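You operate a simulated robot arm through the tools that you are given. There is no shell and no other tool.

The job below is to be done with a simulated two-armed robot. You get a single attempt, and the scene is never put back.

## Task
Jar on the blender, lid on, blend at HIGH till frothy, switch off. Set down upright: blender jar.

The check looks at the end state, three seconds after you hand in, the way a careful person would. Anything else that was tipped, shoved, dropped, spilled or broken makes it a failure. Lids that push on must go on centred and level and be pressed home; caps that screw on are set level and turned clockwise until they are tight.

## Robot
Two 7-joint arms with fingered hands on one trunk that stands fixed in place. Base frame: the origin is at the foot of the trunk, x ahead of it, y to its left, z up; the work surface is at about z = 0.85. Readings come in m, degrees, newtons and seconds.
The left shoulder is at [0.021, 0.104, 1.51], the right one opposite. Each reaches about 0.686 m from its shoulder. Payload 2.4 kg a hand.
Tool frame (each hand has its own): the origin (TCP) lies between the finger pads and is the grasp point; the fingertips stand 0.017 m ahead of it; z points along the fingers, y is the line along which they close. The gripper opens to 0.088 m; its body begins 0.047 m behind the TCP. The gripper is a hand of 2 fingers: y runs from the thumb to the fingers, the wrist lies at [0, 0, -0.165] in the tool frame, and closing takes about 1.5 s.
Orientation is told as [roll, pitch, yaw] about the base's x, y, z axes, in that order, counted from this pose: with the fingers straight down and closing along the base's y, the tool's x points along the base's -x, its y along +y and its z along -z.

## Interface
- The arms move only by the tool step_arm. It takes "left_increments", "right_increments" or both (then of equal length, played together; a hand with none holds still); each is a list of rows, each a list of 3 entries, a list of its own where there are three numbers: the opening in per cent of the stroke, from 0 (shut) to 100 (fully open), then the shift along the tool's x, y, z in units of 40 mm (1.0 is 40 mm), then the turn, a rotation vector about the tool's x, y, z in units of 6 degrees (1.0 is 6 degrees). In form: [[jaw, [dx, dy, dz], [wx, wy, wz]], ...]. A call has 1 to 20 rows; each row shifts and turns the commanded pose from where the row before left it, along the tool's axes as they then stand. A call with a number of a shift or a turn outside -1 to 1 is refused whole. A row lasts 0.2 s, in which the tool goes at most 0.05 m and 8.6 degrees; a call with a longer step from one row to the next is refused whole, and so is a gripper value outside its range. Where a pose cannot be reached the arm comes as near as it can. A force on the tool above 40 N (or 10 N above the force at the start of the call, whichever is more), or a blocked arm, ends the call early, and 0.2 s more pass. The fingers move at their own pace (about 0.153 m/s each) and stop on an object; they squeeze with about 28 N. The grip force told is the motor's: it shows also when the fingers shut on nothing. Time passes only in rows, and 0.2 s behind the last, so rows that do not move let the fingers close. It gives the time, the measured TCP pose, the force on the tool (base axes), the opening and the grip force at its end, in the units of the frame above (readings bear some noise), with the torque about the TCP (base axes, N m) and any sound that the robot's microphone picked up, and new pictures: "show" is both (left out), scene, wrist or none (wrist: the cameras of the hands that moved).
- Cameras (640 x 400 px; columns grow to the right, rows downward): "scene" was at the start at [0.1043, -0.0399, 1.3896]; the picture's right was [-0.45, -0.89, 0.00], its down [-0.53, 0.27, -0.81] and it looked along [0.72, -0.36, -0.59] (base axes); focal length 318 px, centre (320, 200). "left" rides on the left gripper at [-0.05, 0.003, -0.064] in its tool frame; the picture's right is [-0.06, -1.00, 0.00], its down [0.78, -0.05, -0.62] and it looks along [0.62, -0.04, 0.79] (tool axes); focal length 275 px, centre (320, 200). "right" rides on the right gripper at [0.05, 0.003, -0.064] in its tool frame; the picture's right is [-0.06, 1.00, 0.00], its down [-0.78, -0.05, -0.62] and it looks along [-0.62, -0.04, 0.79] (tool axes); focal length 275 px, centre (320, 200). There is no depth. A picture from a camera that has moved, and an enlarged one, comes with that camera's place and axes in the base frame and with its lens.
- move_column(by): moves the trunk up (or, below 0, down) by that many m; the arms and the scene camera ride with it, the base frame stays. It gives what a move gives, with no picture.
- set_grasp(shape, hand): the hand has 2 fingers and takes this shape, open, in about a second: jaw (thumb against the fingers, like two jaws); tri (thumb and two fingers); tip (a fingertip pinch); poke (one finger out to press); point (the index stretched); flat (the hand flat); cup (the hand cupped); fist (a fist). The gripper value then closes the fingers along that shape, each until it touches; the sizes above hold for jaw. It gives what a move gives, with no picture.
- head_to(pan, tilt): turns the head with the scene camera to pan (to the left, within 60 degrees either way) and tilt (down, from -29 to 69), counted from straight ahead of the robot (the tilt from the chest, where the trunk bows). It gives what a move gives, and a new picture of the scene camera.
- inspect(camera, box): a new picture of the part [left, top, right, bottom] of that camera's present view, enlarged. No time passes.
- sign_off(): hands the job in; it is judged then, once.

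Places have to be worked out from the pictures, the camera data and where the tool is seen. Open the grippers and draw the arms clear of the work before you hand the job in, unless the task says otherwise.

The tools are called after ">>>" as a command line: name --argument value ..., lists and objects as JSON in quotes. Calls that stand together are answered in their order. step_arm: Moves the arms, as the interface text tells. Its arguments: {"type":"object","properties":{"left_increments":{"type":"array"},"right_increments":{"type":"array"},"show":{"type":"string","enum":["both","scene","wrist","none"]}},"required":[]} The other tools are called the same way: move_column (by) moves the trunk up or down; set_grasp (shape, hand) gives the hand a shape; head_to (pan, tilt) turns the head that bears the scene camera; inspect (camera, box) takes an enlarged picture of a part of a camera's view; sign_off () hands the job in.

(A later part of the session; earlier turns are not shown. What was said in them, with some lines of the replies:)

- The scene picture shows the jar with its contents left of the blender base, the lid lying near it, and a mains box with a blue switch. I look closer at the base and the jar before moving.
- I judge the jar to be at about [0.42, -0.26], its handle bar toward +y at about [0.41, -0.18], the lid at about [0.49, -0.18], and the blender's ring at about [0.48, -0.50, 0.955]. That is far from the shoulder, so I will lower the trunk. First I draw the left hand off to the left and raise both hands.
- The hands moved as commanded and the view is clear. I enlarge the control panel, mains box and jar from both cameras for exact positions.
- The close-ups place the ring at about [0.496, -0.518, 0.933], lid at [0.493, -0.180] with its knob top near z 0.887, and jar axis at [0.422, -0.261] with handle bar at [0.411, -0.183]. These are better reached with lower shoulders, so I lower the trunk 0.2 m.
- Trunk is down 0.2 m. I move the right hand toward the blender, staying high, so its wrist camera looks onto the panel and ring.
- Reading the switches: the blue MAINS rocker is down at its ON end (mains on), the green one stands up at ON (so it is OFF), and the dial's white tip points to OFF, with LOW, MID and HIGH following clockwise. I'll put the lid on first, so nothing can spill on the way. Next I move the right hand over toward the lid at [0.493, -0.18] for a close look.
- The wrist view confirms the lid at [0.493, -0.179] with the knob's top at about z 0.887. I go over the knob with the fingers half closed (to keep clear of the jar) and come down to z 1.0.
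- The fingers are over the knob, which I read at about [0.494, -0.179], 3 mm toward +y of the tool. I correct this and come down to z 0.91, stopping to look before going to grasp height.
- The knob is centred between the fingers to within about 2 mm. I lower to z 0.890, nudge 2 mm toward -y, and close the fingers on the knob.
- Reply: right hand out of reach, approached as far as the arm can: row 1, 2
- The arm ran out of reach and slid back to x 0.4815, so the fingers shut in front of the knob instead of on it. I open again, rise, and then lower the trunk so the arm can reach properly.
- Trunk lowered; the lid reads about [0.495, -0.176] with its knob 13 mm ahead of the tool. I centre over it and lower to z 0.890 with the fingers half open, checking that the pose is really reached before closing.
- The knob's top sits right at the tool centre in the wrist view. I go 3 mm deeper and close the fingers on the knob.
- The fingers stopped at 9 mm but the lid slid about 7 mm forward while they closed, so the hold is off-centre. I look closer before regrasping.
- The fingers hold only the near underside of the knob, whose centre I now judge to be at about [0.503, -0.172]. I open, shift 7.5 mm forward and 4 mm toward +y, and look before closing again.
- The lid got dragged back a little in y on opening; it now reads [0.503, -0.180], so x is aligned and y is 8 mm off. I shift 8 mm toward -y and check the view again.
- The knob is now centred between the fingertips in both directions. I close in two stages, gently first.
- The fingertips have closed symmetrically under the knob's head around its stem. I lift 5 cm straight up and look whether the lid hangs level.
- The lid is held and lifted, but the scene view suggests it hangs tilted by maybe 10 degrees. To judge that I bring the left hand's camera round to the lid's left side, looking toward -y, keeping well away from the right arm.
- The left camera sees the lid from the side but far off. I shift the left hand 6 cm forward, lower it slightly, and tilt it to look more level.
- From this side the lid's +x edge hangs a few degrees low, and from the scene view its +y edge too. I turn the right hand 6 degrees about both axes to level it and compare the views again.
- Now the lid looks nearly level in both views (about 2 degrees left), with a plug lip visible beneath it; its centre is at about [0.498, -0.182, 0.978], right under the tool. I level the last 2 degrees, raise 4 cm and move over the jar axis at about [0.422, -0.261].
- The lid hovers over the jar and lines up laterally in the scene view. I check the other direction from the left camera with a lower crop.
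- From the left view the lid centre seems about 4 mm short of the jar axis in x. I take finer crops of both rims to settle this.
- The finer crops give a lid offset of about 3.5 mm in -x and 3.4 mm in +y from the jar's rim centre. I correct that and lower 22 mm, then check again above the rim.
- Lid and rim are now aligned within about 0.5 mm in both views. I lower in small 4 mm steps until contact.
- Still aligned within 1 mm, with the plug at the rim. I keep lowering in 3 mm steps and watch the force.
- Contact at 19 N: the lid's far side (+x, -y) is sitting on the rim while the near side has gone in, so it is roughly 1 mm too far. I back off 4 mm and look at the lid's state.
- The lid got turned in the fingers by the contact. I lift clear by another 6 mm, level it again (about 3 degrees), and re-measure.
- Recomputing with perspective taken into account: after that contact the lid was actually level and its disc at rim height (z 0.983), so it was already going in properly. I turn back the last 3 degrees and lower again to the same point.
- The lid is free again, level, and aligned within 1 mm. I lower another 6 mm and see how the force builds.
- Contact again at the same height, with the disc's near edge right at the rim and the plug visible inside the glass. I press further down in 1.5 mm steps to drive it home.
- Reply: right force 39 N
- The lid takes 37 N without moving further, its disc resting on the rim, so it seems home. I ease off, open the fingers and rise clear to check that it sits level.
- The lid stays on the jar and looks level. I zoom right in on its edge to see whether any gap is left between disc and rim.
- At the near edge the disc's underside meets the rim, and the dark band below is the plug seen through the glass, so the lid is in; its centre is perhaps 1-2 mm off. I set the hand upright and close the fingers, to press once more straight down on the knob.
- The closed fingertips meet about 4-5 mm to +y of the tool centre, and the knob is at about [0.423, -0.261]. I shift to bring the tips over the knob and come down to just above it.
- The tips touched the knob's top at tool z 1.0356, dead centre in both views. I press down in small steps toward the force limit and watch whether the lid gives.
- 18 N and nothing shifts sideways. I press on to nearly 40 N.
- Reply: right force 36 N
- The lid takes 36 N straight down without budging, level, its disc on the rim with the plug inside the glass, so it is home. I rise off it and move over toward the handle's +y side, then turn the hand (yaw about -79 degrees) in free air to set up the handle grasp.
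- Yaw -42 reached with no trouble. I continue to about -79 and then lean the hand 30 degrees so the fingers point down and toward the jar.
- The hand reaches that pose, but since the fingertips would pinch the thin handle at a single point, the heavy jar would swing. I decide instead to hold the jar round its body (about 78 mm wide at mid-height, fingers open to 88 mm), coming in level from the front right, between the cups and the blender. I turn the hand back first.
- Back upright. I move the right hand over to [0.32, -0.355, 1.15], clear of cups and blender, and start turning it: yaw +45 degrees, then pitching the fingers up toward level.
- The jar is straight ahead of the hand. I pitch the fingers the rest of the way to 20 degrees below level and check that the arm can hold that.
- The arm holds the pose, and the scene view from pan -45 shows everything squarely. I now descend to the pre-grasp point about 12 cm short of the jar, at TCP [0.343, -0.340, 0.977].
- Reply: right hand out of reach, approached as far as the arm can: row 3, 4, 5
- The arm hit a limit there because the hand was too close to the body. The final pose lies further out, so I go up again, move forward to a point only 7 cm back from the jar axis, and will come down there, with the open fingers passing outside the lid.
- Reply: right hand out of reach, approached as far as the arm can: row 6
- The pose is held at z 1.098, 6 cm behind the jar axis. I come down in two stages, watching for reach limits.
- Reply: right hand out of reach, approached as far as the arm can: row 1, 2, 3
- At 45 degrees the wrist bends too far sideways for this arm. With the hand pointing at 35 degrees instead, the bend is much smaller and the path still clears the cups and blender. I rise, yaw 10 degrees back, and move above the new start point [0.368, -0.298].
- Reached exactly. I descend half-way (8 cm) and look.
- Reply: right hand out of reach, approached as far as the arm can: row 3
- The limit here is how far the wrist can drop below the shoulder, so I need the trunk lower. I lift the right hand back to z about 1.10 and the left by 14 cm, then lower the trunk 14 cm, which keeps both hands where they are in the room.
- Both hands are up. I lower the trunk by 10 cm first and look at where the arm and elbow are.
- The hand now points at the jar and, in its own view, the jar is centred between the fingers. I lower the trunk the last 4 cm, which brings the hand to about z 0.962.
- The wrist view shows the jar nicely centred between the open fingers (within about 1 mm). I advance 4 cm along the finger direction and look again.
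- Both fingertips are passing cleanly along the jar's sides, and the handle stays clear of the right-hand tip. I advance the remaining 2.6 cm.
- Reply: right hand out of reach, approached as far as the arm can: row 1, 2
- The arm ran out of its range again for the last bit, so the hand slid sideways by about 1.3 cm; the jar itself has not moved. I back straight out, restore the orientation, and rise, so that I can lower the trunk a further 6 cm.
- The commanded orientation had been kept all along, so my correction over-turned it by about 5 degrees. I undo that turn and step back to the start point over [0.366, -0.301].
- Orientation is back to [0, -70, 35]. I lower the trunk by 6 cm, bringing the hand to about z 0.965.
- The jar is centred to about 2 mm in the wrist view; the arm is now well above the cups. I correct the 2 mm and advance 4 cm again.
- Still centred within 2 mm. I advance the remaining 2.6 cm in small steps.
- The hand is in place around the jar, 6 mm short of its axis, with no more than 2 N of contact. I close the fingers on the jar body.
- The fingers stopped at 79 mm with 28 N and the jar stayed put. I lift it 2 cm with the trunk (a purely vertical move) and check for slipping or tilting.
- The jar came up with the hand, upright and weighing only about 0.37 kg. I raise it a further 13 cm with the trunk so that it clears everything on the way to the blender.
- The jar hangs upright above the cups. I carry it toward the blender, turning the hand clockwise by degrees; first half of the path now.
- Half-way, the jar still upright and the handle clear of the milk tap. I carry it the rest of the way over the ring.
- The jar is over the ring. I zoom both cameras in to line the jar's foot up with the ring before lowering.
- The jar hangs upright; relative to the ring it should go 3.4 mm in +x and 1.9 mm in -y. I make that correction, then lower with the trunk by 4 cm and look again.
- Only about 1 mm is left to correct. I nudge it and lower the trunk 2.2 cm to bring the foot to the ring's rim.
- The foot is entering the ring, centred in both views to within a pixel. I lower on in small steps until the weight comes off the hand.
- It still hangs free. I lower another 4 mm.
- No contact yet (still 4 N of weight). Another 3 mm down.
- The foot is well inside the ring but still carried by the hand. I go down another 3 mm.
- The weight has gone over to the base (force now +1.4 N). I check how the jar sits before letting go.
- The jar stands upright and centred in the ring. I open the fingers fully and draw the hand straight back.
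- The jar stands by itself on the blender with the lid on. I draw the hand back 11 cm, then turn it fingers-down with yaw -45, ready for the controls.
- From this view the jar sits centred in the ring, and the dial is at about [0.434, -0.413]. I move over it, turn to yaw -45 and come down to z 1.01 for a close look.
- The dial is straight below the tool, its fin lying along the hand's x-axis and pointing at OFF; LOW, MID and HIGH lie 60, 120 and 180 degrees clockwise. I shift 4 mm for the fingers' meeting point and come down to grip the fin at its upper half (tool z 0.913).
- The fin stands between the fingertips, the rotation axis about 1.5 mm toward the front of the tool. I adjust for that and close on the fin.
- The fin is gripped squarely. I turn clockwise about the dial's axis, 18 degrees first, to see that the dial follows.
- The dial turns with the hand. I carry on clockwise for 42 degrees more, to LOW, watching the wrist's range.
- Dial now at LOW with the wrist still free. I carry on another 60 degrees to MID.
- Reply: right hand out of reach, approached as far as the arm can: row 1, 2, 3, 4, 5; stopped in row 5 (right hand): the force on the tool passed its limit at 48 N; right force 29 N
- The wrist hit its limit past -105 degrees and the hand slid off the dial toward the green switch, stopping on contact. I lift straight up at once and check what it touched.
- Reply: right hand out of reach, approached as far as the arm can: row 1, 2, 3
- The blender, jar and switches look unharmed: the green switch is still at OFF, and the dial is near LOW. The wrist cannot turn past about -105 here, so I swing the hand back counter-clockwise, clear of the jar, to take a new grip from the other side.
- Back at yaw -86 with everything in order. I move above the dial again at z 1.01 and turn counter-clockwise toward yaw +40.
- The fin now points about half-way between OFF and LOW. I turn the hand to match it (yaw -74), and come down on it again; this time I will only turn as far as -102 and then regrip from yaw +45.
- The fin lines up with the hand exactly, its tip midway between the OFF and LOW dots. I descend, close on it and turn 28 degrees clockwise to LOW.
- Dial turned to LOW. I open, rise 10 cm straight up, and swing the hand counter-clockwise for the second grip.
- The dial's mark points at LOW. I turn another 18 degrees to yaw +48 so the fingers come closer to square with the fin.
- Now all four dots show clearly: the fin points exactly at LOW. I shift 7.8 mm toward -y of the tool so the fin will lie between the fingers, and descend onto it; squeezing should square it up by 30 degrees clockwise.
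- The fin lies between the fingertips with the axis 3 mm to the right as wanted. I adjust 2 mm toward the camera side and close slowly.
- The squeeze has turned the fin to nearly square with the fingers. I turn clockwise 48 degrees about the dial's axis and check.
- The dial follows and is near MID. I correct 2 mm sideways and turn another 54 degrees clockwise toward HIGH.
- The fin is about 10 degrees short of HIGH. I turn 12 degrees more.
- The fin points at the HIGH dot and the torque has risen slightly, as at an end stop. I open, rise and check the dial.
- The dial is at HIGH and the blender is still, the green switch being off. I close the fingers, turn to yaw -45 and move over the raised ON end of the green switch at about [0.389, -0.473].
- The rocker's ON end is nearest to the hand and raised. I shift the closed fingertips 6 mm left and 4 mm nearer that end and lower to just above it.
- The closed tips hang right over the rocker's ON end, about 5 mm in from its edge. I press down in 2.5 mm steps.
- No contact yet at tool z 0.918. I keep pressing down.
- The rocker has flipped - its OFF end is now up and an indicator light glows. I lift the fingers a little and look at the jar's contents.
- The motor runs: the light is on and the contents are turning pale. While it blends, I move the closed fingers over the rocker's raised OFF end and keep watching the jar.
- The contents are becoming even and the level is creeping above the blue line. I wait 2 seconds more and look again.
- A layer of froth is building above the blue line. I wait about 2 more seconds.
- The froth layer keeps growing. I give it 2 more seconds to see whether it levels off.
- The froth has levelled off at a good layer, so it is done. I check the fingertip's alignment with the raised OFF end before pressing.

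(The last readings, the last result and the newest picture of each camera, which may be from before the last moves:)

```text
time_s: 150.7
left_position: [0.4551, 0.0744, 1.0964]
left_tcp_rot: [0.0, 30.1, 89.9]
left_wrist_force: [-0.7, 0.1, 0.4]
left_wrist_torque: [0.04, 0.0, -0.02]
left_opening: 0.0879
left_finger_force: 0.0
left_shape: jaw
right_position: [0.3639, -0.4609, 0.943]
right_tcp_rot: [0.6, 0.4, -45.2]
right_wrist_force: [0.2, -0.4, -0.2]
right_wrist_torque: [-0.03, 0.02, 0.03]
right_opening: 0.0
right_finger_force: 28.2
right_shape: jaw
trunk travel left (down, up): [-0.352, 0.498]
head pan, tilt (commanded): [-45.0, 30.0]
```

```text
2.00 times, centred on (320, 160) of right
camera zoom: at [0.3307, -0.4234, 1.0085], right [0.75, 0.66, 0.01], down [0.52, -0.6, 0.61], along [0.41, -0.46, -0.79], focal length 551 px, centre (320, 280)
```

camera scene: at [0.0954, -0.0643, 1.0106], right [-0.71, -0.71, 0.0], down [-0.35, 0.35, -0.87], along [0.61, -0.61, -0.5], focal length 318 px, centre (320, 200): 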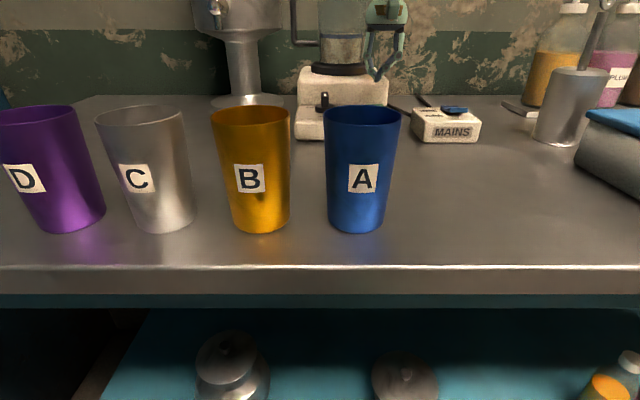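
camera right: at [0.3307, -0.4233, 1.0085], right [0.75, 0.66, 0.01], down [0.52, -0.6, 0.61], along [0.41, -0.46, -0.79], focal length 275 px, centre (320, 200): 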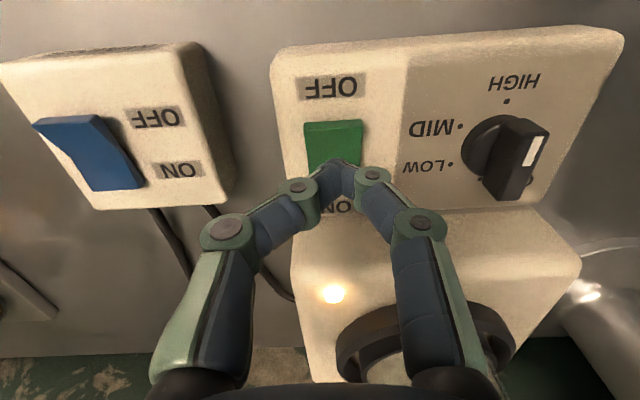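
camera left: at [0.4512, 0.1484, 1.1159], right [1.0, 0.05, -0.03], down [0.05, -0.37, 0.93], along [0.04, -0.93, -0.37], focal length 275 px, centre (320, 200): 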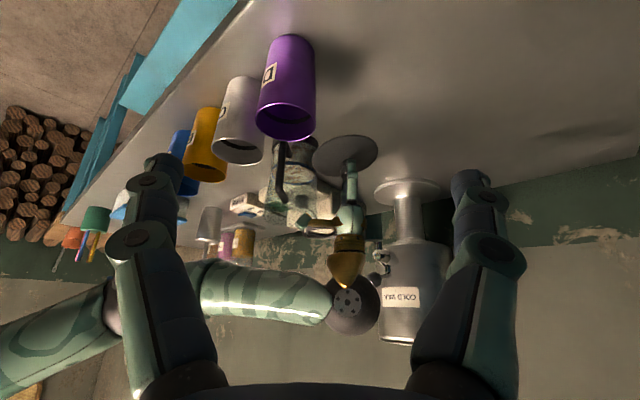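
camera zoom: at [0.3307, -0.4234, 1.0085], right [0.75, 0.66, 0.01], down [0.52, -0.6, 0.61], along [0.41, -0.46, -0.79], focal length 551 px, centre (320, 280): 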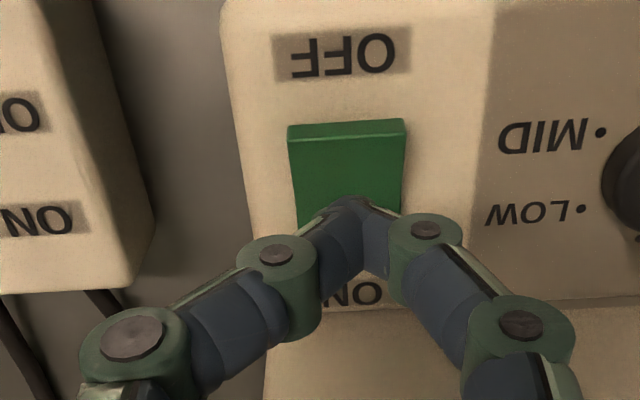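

The tips will land about 6 mm in from the OFF edge. I go 2 mm further that way and press down until the rocker flips.

>>> step_arm --right_increments '[[0, [0.05, 0, 0.3], [0, 0, 0]], [0, [0, 0, 0.2], [0, 0, 0]], [0, [0, 0, 0.06], [0, 0, 0]], [0, [0, 0, 0.06], [0, 0, 0]], [0, [0, 0, 0.06], [0, 0, 0]], [0, [0, 0, 0.06], [0, 0, 0]], [0, [0, 0, 0], [0, 0, 0]]]' --show "wrist"

```text
time_s: 152.2
left_position: [0.4549, 0.0754, 1.0969]
left_tcp_rot: [0.0, 30.0, 89.9]
left_wrist_force: [-0.4, -0.2, -0.7]
left_wrist_torque: [0.01, 0.02, 0.01]
left_opening: 0.088
left_finger_force: 0.0
left_shape: jaw
right_position: [0.3612, -0.4591, 0.9155]
right_tcp_rot: [0.5, 0.4, -45.2]
right_wrist_force: [-0.1, -0.6, 0.5]
right_wrist_torque: [-0.02, 0.03, 0.0]
right_opening: 0.0
right_finger_force: 27.9
right_shape: jaw
trunk travel left (down, up): [-0.352, 0.498]
head pan, tilt (commanded): [-45.0, 30.0]
camera right: at [0.3292, -0.4217, 0.9791], right [0.75, 0.66, 0.01], down [0.52, -0.6, 0.61], along [0.41, -0.46, -0.79], focal length 275 px, centre (320, 200)
```

right: 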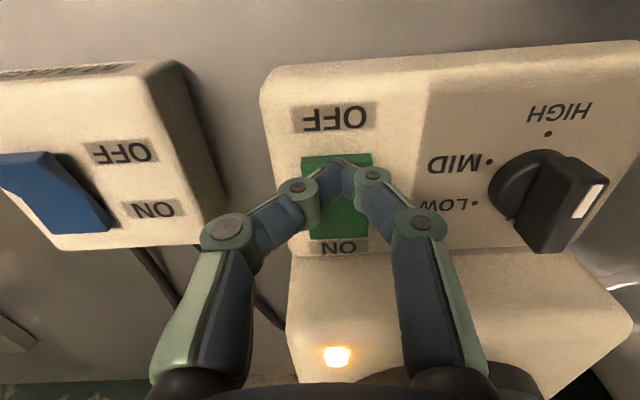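

Not pressed yet (no contact force, light still on). I press on down in 2 mm steps.

>>> step_arm --right_increments '[[0, [0, 0, 0.06], [0, 0, 0]], [0, [0, 0, 0.06], [0, 0, 0]], [0, [0, 0, 0.06], [0, 0, 0]], [0, [0, 0, 0], [0, 0, 0]]]' --show "wrist"

```text
time_s: 153.2
left_position: [0.4544, 0.074, 1.0979]
left_tcp_rot: [-0.1, 30.2, 89.9]
left_wrist_force: [0.4, 0.2, 0.4]
left_wrist_torque: [0.04, 0.01, -0.01]
left_opening: 0.0877
left_finger_force: 0.0
left_shape: jaw
right_position: [0.3621, -0.4596, 0.9087]
right_tcp_rot: [0.5, 0.2, -45.2]
right_wrist_force: [-0.4, -0.7, 21.9]
right_wrist_torque: [-0.01, -0.14, -0.03]
right_opening: 0.0
right_finger_force: 28.7
right_shape: jaw
trunk travel left (down, up): [-0.352, 0.498]
head pan, tilt (commanded): [-45.0, 30.0]
camera right: at [0.3287, -0.4212, 0.9734], right [0.75, 0.66, 0.01], down [0.52, -0.6, 0.62], along [0.41, -0.46, -0.79], focal length 275 px, centre (320, 200)
```

right: 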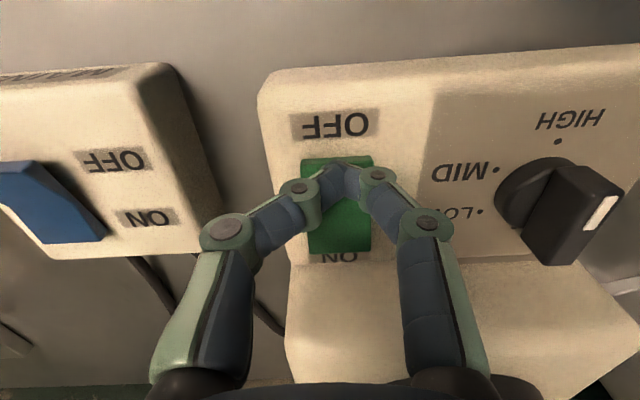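

The press reached 22 N and the light has gone out. I lift off and check the switch, the light and the jar.

>>> step_arm --right_increments '[[0, [0, 0, -0.5], [0, 0, 0]], [0, [0, 0, -0.9], [0, 0, 0]], [0, [0, 0, -0.9], [0, 0, 0]], [0, [0, 0, 0], [0, 0, 0]]]'

>>> inspect --camera "right" --box '[200, 0, 560, 250]'

>>> inspect --camera "left" --box '[250, 170, 390, 280]'

```text
time_s: 154.2
left_position: [0.4552, 0.0743, 1.0966]
left_tcp_rot: [0.0, 30.0, 90.0]
left_wrist_force: [0.9, -0.5, -0.5]
left_wrist_torque: [-0.02, 0.02, 0.01]
left_opening: 0.0879
left_finger_force: 0.1
left_shape: jaw
right_position: [0.3596, -0.4619, 0.9977]
right_tcp_rot: [0.4, 0.5, -45.1]
right_wrist_force: [0.2, -0.3, 0.1]
right_wrist_torque: [-0.01, -0.01, 0.0]
right_opening: 0.0002
right_finger_force: 28.0
right_shape: jaw
trunk travel left (down, up): [-0.352, 0.498]
head pan, tilt (commanded): [-45.0, 30.0]
camera scene: at [0.0953, -0.0643, 1.0106], right [-0.71, -0.71, 0.0], down [-0.35, 0.35, -0.87], along [0.61, -0.61, -0.5], focal length 318 px, centre (320, 200)
camera right: at [0.3271, -0.4229, 1.0622], right [0.75, 0.66, 0.01], down [0.52, -0.6, 0.61], along [0.41, -0.46, -0.79], focal length 275 px, centre (320, 200)
```

scene: 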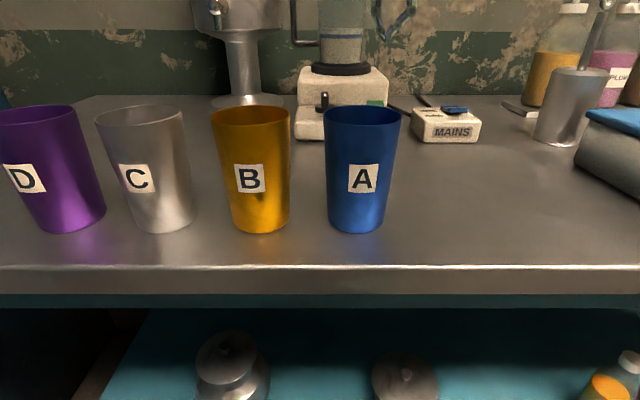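
right: 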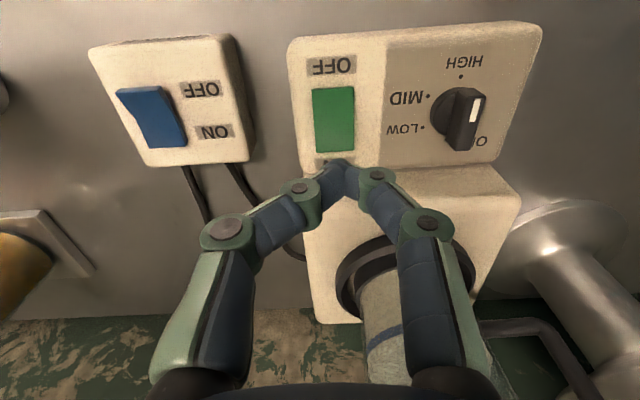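

```text
1.60 times, centred on (380, 125) of right
camera zoom: at [0.3271, -0.4229, 1.0622], right [0.75, 0.66, 0.01], down [0.52, -0.6, 0.61], along [0.41, -0.46, -0.79], focal length 440 px, centre (224, 320)
```

zoom: 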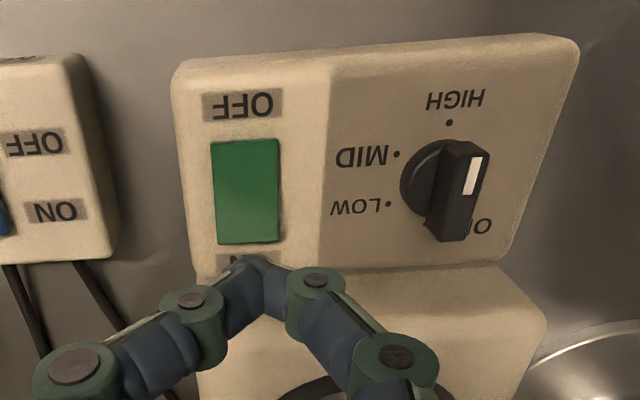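

```text
3.64 times, centred on (320, 225) of left
camera zoom: at [0.4518, 0.1486, 1.1287], right [1.0, 0.05, -0.03], down [0.05, -0.37, 0.93], along [0.04, -0.93, -0.37], focal length 1001 px, centre (320, 109)
```

zoom: 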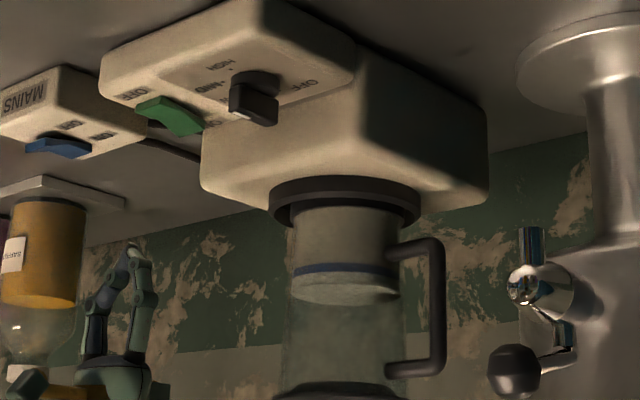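

The green switch is back at OFF, the light is out, and the jar stands with a froth layer. I draw the right hand back toward the robot and up, then raise the trunk for a good final look.

>>> step_arm --right_increments '[[0, [0, 0, -0.9], [0, 0, 0]], [0, [0.4, 0, -0.8], [0, 0, 0]], [50, [0.8, 0, -0.3], [0, 0, 0]], [50, [0.9, 0, 0], [0, 0, 0]], [50, [0.9, 0, 0], [0, 0, 0]], [50, [0, 0, 0], [0, 0, 0]]]' --show "none"

>>> move_column --by 0.2

>>> head_to --pan -42 --tilt 32

>>> inspect --camera "scene" --box '[260, 20, 460, 190]'

```text
time_s: 155.7
left_position: [0.4551, 0.0751, 1.0978]
left_tcp_rot: [0.0, 29.9, 90.0]
left_wrist_force: [0.1, 0.2, 0.6]
left_wrist_torque: [0.01, 0.0, 0.02]
left_opening: 0.0879
left_finger_force: 0.0
left_shape: jaw
right_position: [0.2778, -0.3761, 1.0806]
right_tcp_rot: [0.4, 0.5, -45.4]
right_wrist_force: [-0.2, -0.6, 0.8]
right_wrist_torque: [0.03, 0.02, 0.01]
right_opening: 0.0432
right_finger_force: 0.0
right_shape: jaw
trunk travel left (down, up): [-0.352, 0.498]
head pan, tilt (commanded): [-45.0, 30.0]
```

```text
time_s: 157.8
left_position: [0.4552, 0.0735, 1.2968]
left_tcp_rot: [0.0, 30.0, 90.0]
left_wrist_force: [0.1, -0.3, -0.5]
left_wrist_torque: [0.0, 0.01, 0.02]
left_opening: 0.088
left_finger_force: 0.0
left_shape: jaw
right_position: [0.2765, -0.3759, 1.28]
right_tcp_rot: [0.4, 0.5, -45.2]
right_wrist_force: [-0.5, 0.5, 0.1]
right_wrist_torque: [-0.01, -0.01, 0.0]
right_opening: 0.0438
right_finger_force: 0.0
right_shape: jaw
trunk travel left (down, up): [-0.552, 0.298]
head pan, tilt (commanded): [-45.0, 30.0]
```

```text
time_s: 158.4
left_position: [0.4546, 0.0737, 1.296]
left_tcp_rot: [0.1, 30.0, 90.0]
left_wrist_force: [-0.3, 0.5, -0.6]
left_wrist_torque: [-0.03, -0.01, 0.02]
left_opening: 0.0876
left_finger_force: 0.1
left_shape: jaw
right_position: [0.2772, -0.3773, 1.28]
right_tcp_rot: [0.5, 0.4, -45.2]
right_wrist_force: [-0.1, 1.4, -0.5]
right_wrist_torque: [-0.02, 0.01, -0.02]
right_opening: 0.0434
right_finger_force: 0.0
right_shape: jaw
trunk travel left (down, up): [-0.552, 0.298]
head pan, tilt (commanded): [-42.0, 32.0]
camera scene: at [0.0938, -0.0603, 1.2086], right [-0.67, -0.74, 0.0], down [-0.39, 0.35, -0.85], along [0.63, -0.57, -0.53], focal length 318 px, centre (320, 200)
```

scene: 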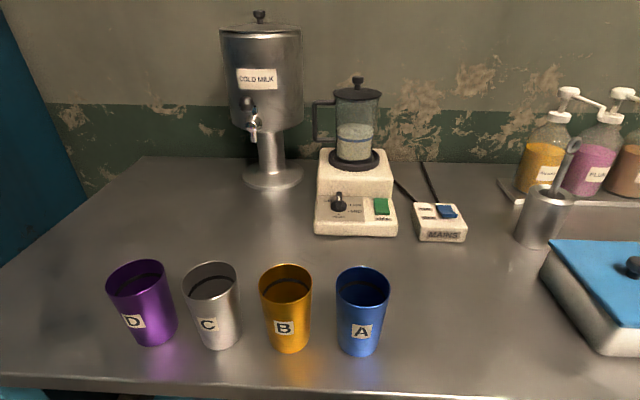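

```text
2.35 times, centred on (360, 105) of scene
camera zoom: at [0.0938, -0.0603, 1.2086], right [-0.67, -0.74, 0.0], down [-0.39, 0.35, -0.85], along [0.63, -0.57, -0.53], focal length 747 px, centre (226, 424)
```

zoom: 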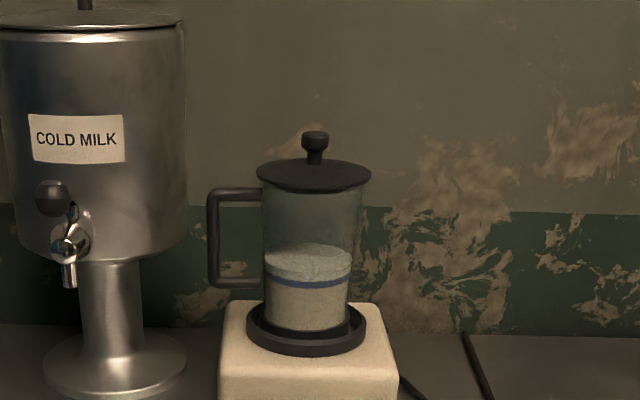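

A clear view: the jar stands upright on the blender, lid on, froth inside, and nothing else has been disturbed. I zoom in on the lid and on the controls for a last check.

>>> inspect --camera "scene" --box '[325, 70, 395, 115]'

>>> inspect --camera "scene" --box '[305, 145, 405, 240]'

>>> inspect --camera "left" --box '[240, 100, 420, 240]'

```text
8.89 times, centred on (360, 92) of scene
camera zoom: at [0.0938, -0.0603, 1.2086], right [-0.67, -0.74, 0.0], down [-0.39, 0.35, -0.85], along [0.63, -0.57, -0.53], focal length 2823 px, centre (-36, 1156)
```

zoom: 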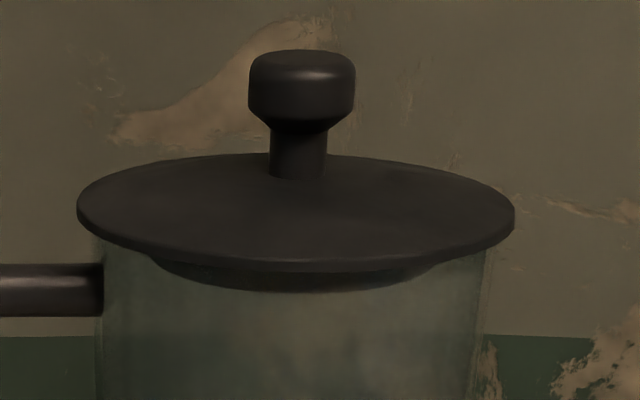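

```text
4.21 times, centred on (355, 192) of scene
camera zoom: at [0.0938, -0.0603, 1.2086], right [-0.67, -0.74, 0.0], down [-0.39, 0.35, -0.85], along [0.63, -0.57, -0.53], focal length 1337 px, centre (173, 232)
```

zoom: 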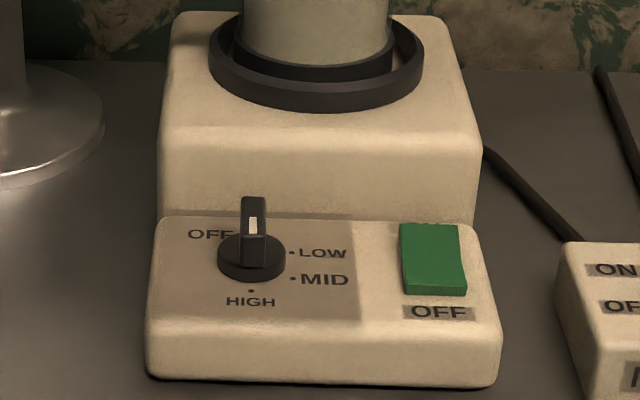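

```text
2.86 times, centred on (330, 170) of left
camera zoom: at [0.4518, 0.1485, 1.3288], right [1.0, 0.05, -0.03], down [0.05, -0.37, 0.93], along [0.04, -0.93, -0.37], focal length 786 px, centre (291, 286)
```

zoom: 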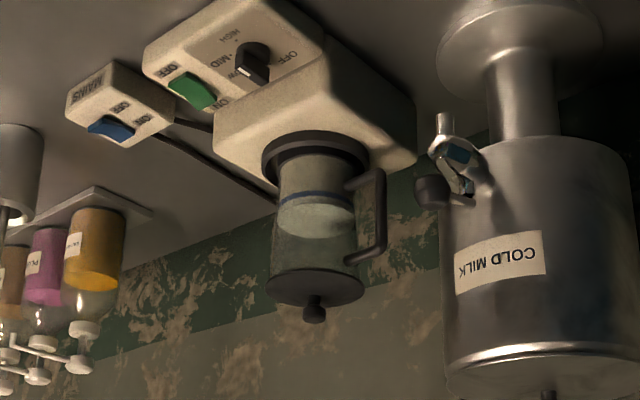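

I want to be sure the lid is truly flush, so I look at its edge at higher magnification.

>>> inspect --camera "scene" --box '[332, 88, 388, 110]'

>>> inspect --camera "left" --box '[310, 185, 365, 220]'

```text
11.43 times, centred on (360, 99) of scene
camera zoom: at [0.0938, -0.0603, 1.2086], right [-0.67, -0.74, 0.0], down [-0.39, 0.35, -0.85], along [0.63, -0.57, -0.53], focal length 3630 px, centre (-137, 1354)
```

zoom: 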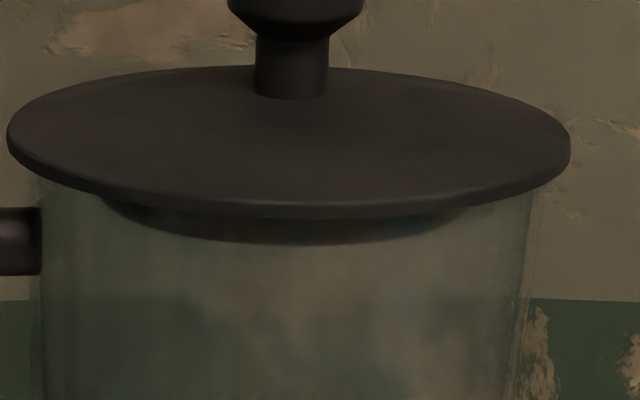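

```text
11.43 times, centred on (338, 202) of left
camera zoom: at [0.4518, 0.1485, 1.3288], right [1.0, 0.05, -0.03], down [0.05, -0.37, 0.93], along [0.04, -0.93, -0.37], focal length 3146 px, centre (120, 171)
```

zoom: 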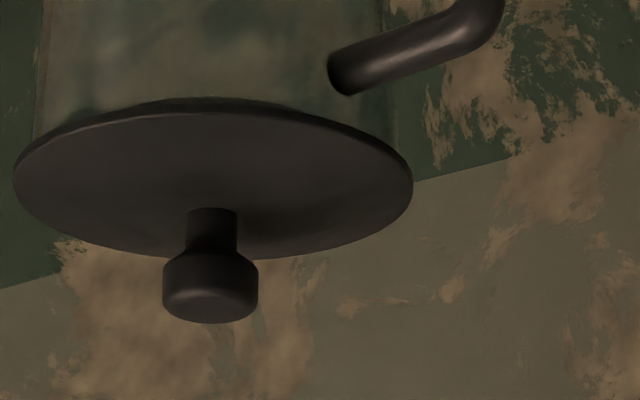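

The jar looks plumb; in the left view the lid may lean a degree or two. To calibrate, I compare with the level froth surface and ring in the same view.

>>> inspect --camera "left" --box '[305, 140, 375, 220]'

>>> inspect --camera "scene" --box '[320, 70, 400, 180]'

```text
5.00 times, centred on (340, 180) of left
camera zoom: at [0.4518, 0.1485, 1.3288], right [1.0, 0.05, -0.03], down [0.05, -0.37, 0.93], along [0.04, -0.93, -0.37], focal length 1376 px, centre (220, 300)
```

zoom: 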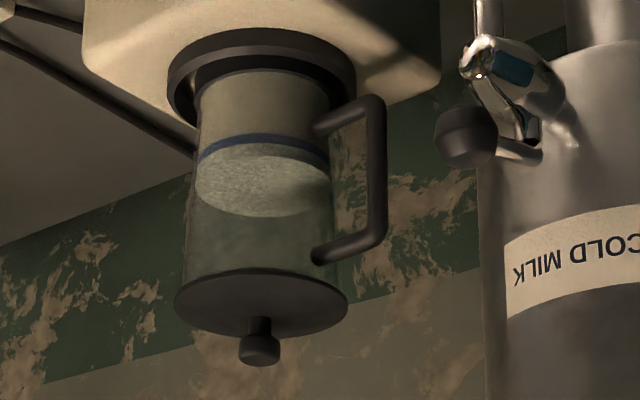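

```text
3.64 times, centred on (360, 125) of scene
camera zoom: at [0.0938, -0.0603, 1.2086], right [-0.67, -0.74, 0.0], down [-0.39, 0.35, -0.85], along [0.63, -0.57, -0.53], focal length 1155 px, centre (174, 473)
```

zoom: 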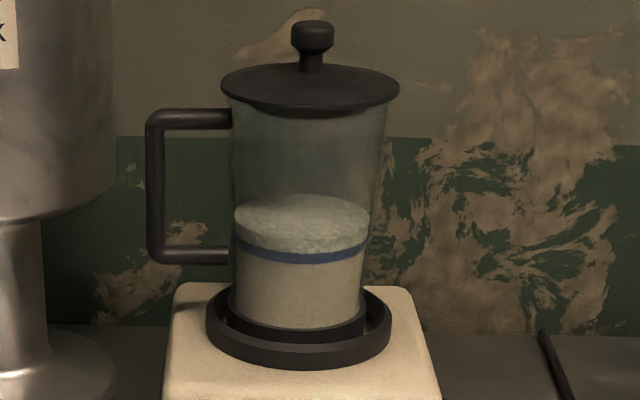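

The lid is level with the froth surface to within a degree and flush on the rim; the green switch is OFF and the light is out. I open the right gripper and draw both arms back clear of the work.

>>> step_arm --left_increments '[[100, [-0.43, 0.75, -0.25], [0, 0, 0]], [100, [-0.43, 0.75, -0.25], [0, 0, 0]], [100, [-0.43, 0.75, -0.25], [0, 0, 0]], [100, [-0.43, 0.75, -0.25], [0, 0, 0]], [100, [0, 0, 0], [0, 0, 0]]]' --right_increments '[[100, [0.53, -0.09, -0.12], [0, 0, 0]], [100, [0.53, -0.09, -0.12], [0, 0, 0]], [100, [0.53, -0.09, -0.12], [0, 0, 0]], [100, [0.53, -0.09, -0.12], [0, 0, 0]], [100, [0, 0, 0], [0, 0, 0]]]'

>>> inspect --camera "scene" --box '[290, 60, 480, 250]'

```text
time_s: 159.7
left_position: [0.3365, 0.154, 1.2983]
left_tcp_rot: [0.1, 30.0, 90.0]
left_wrist_force: [-0.4, -0.3, 0.5]
left_wrist_torque: [0.0, 0.0, 0.02]
left_opening: 0.088
left_finger_force: 0.0
left_shape: jaw
right_position: [0.207, -0.3245, 1.2993]
right_tcp_rot: [0.4, 0.5, -45.2]
right_wrist_force: [-0.6, -0.2, -0.7]
right_wrist_torque: [-0.01, -0.02, -0.03]
right_opening: 0.0879
right_finger_force: 0.0
right_shape: jaw
trunk travel left (down, up): [-0.552, 0.298]
head pan, tilt (commanded): [-42.0, 32.0]
camera scene: at [0.0942, -0.0605, 1.2086], right [-0.67, -0.74, 0.0], down [-0.39, 0.35, -0.85], along [0.63, -0.57, -0.53], focal length 318 px, centre (320, 200)
camera right: at [0.1751, -0.2882, 1.3642], right [0.75, 0.66, 0.01], down [0.52, -0.6, 0.61], along [0.41, -0.46, -0.79], focal length 275 px, centre (320, 200)
camera left: at [0.3336, 0.2273, 1.3303], right [1.0, 0.05, -0.03], down [0.05, -0.37, 0.93], along [0.04, -0.93, -0.37], focal length 275 px, centre (320, 200)
```

scene: 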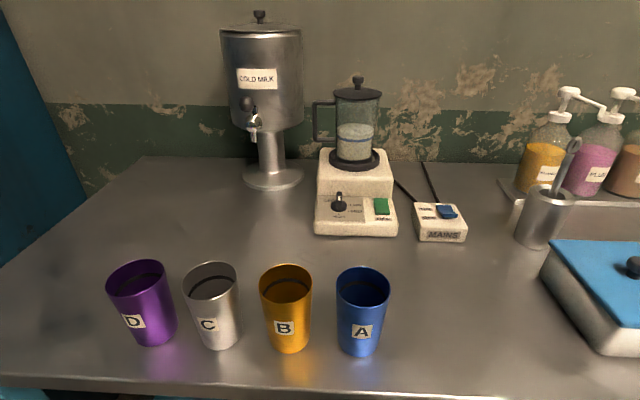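
right: 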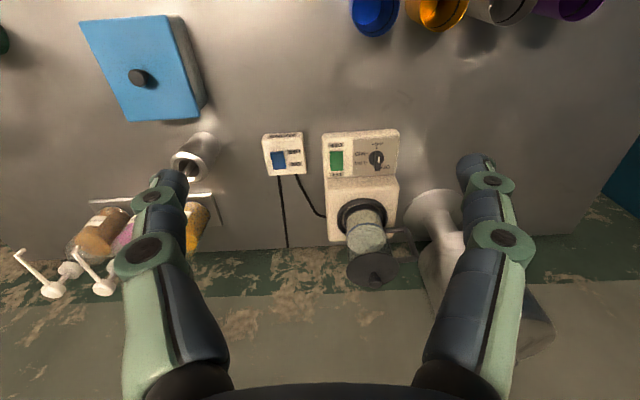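
left: 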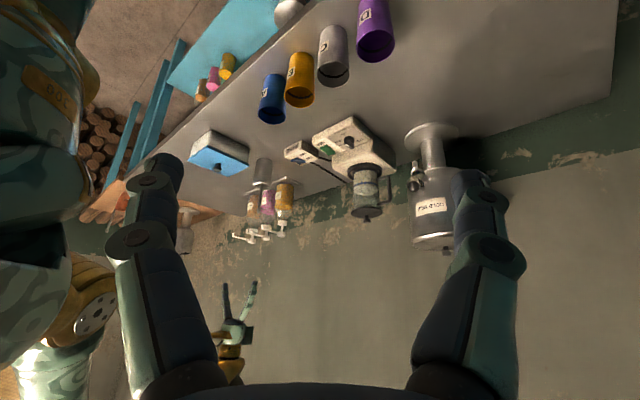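

```text
2.11 times, centred on (385, 155) of scene
camera zoom: at [0.0942, -0.0605, 1.2086], right [-0.67, -0.74, 0.0], down [-0.39, 0.35, -0.85], along [0.63, -0.57, -0.53], focal length 669 px, centre (183, 295)
```

zoom: 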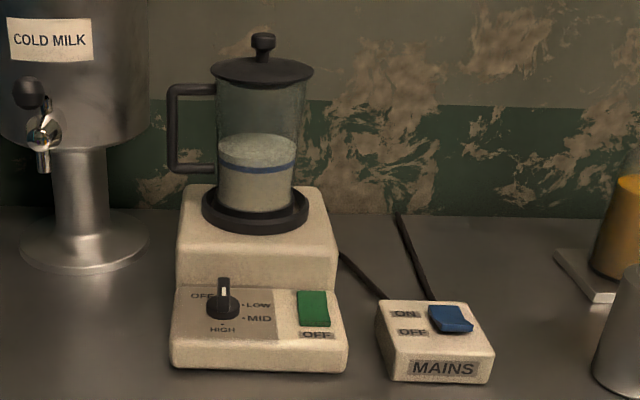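

Final view: the jar stands upright on the blender with its lid seated, the contents are blended and frothy, and the power switch is OFF with the light out. The cups and other things are undisturbed and both hands are open and clear, so I hand the job in.

>>> sign_off

```text
The job is handed in.
```

I've handed the job in. The blender jar stands upright on the blender with its lid on. The contents were blended at HIGH for about 10 seconds, until the froth stopped rising, and the blender is switched off. I saw no result from the check.

- **Lid:** it's level and looks flush on the rim, about 1–2 mm off centre. It didn't move when I pressed straight down on it with 36 N.
- **Switches:** the green power switch is at OFF and its light is out. I left the dial at HIGH and the mains ON, as it was at the start.
- **Jar position:** I took "set down upright" to mean standing on the blender, so I didn't move it back to the table.
- **Slip along the way:** while turning the dial, the right wrist reached its limit. The hand slid off towards the green switch and stopped at 48 N of contact. The switch stayed at OFF, and I saw no sign that the blender or jar had moved.

In the final pictures the cups and other items look undisturbed. Both hands are open and clear of the work.
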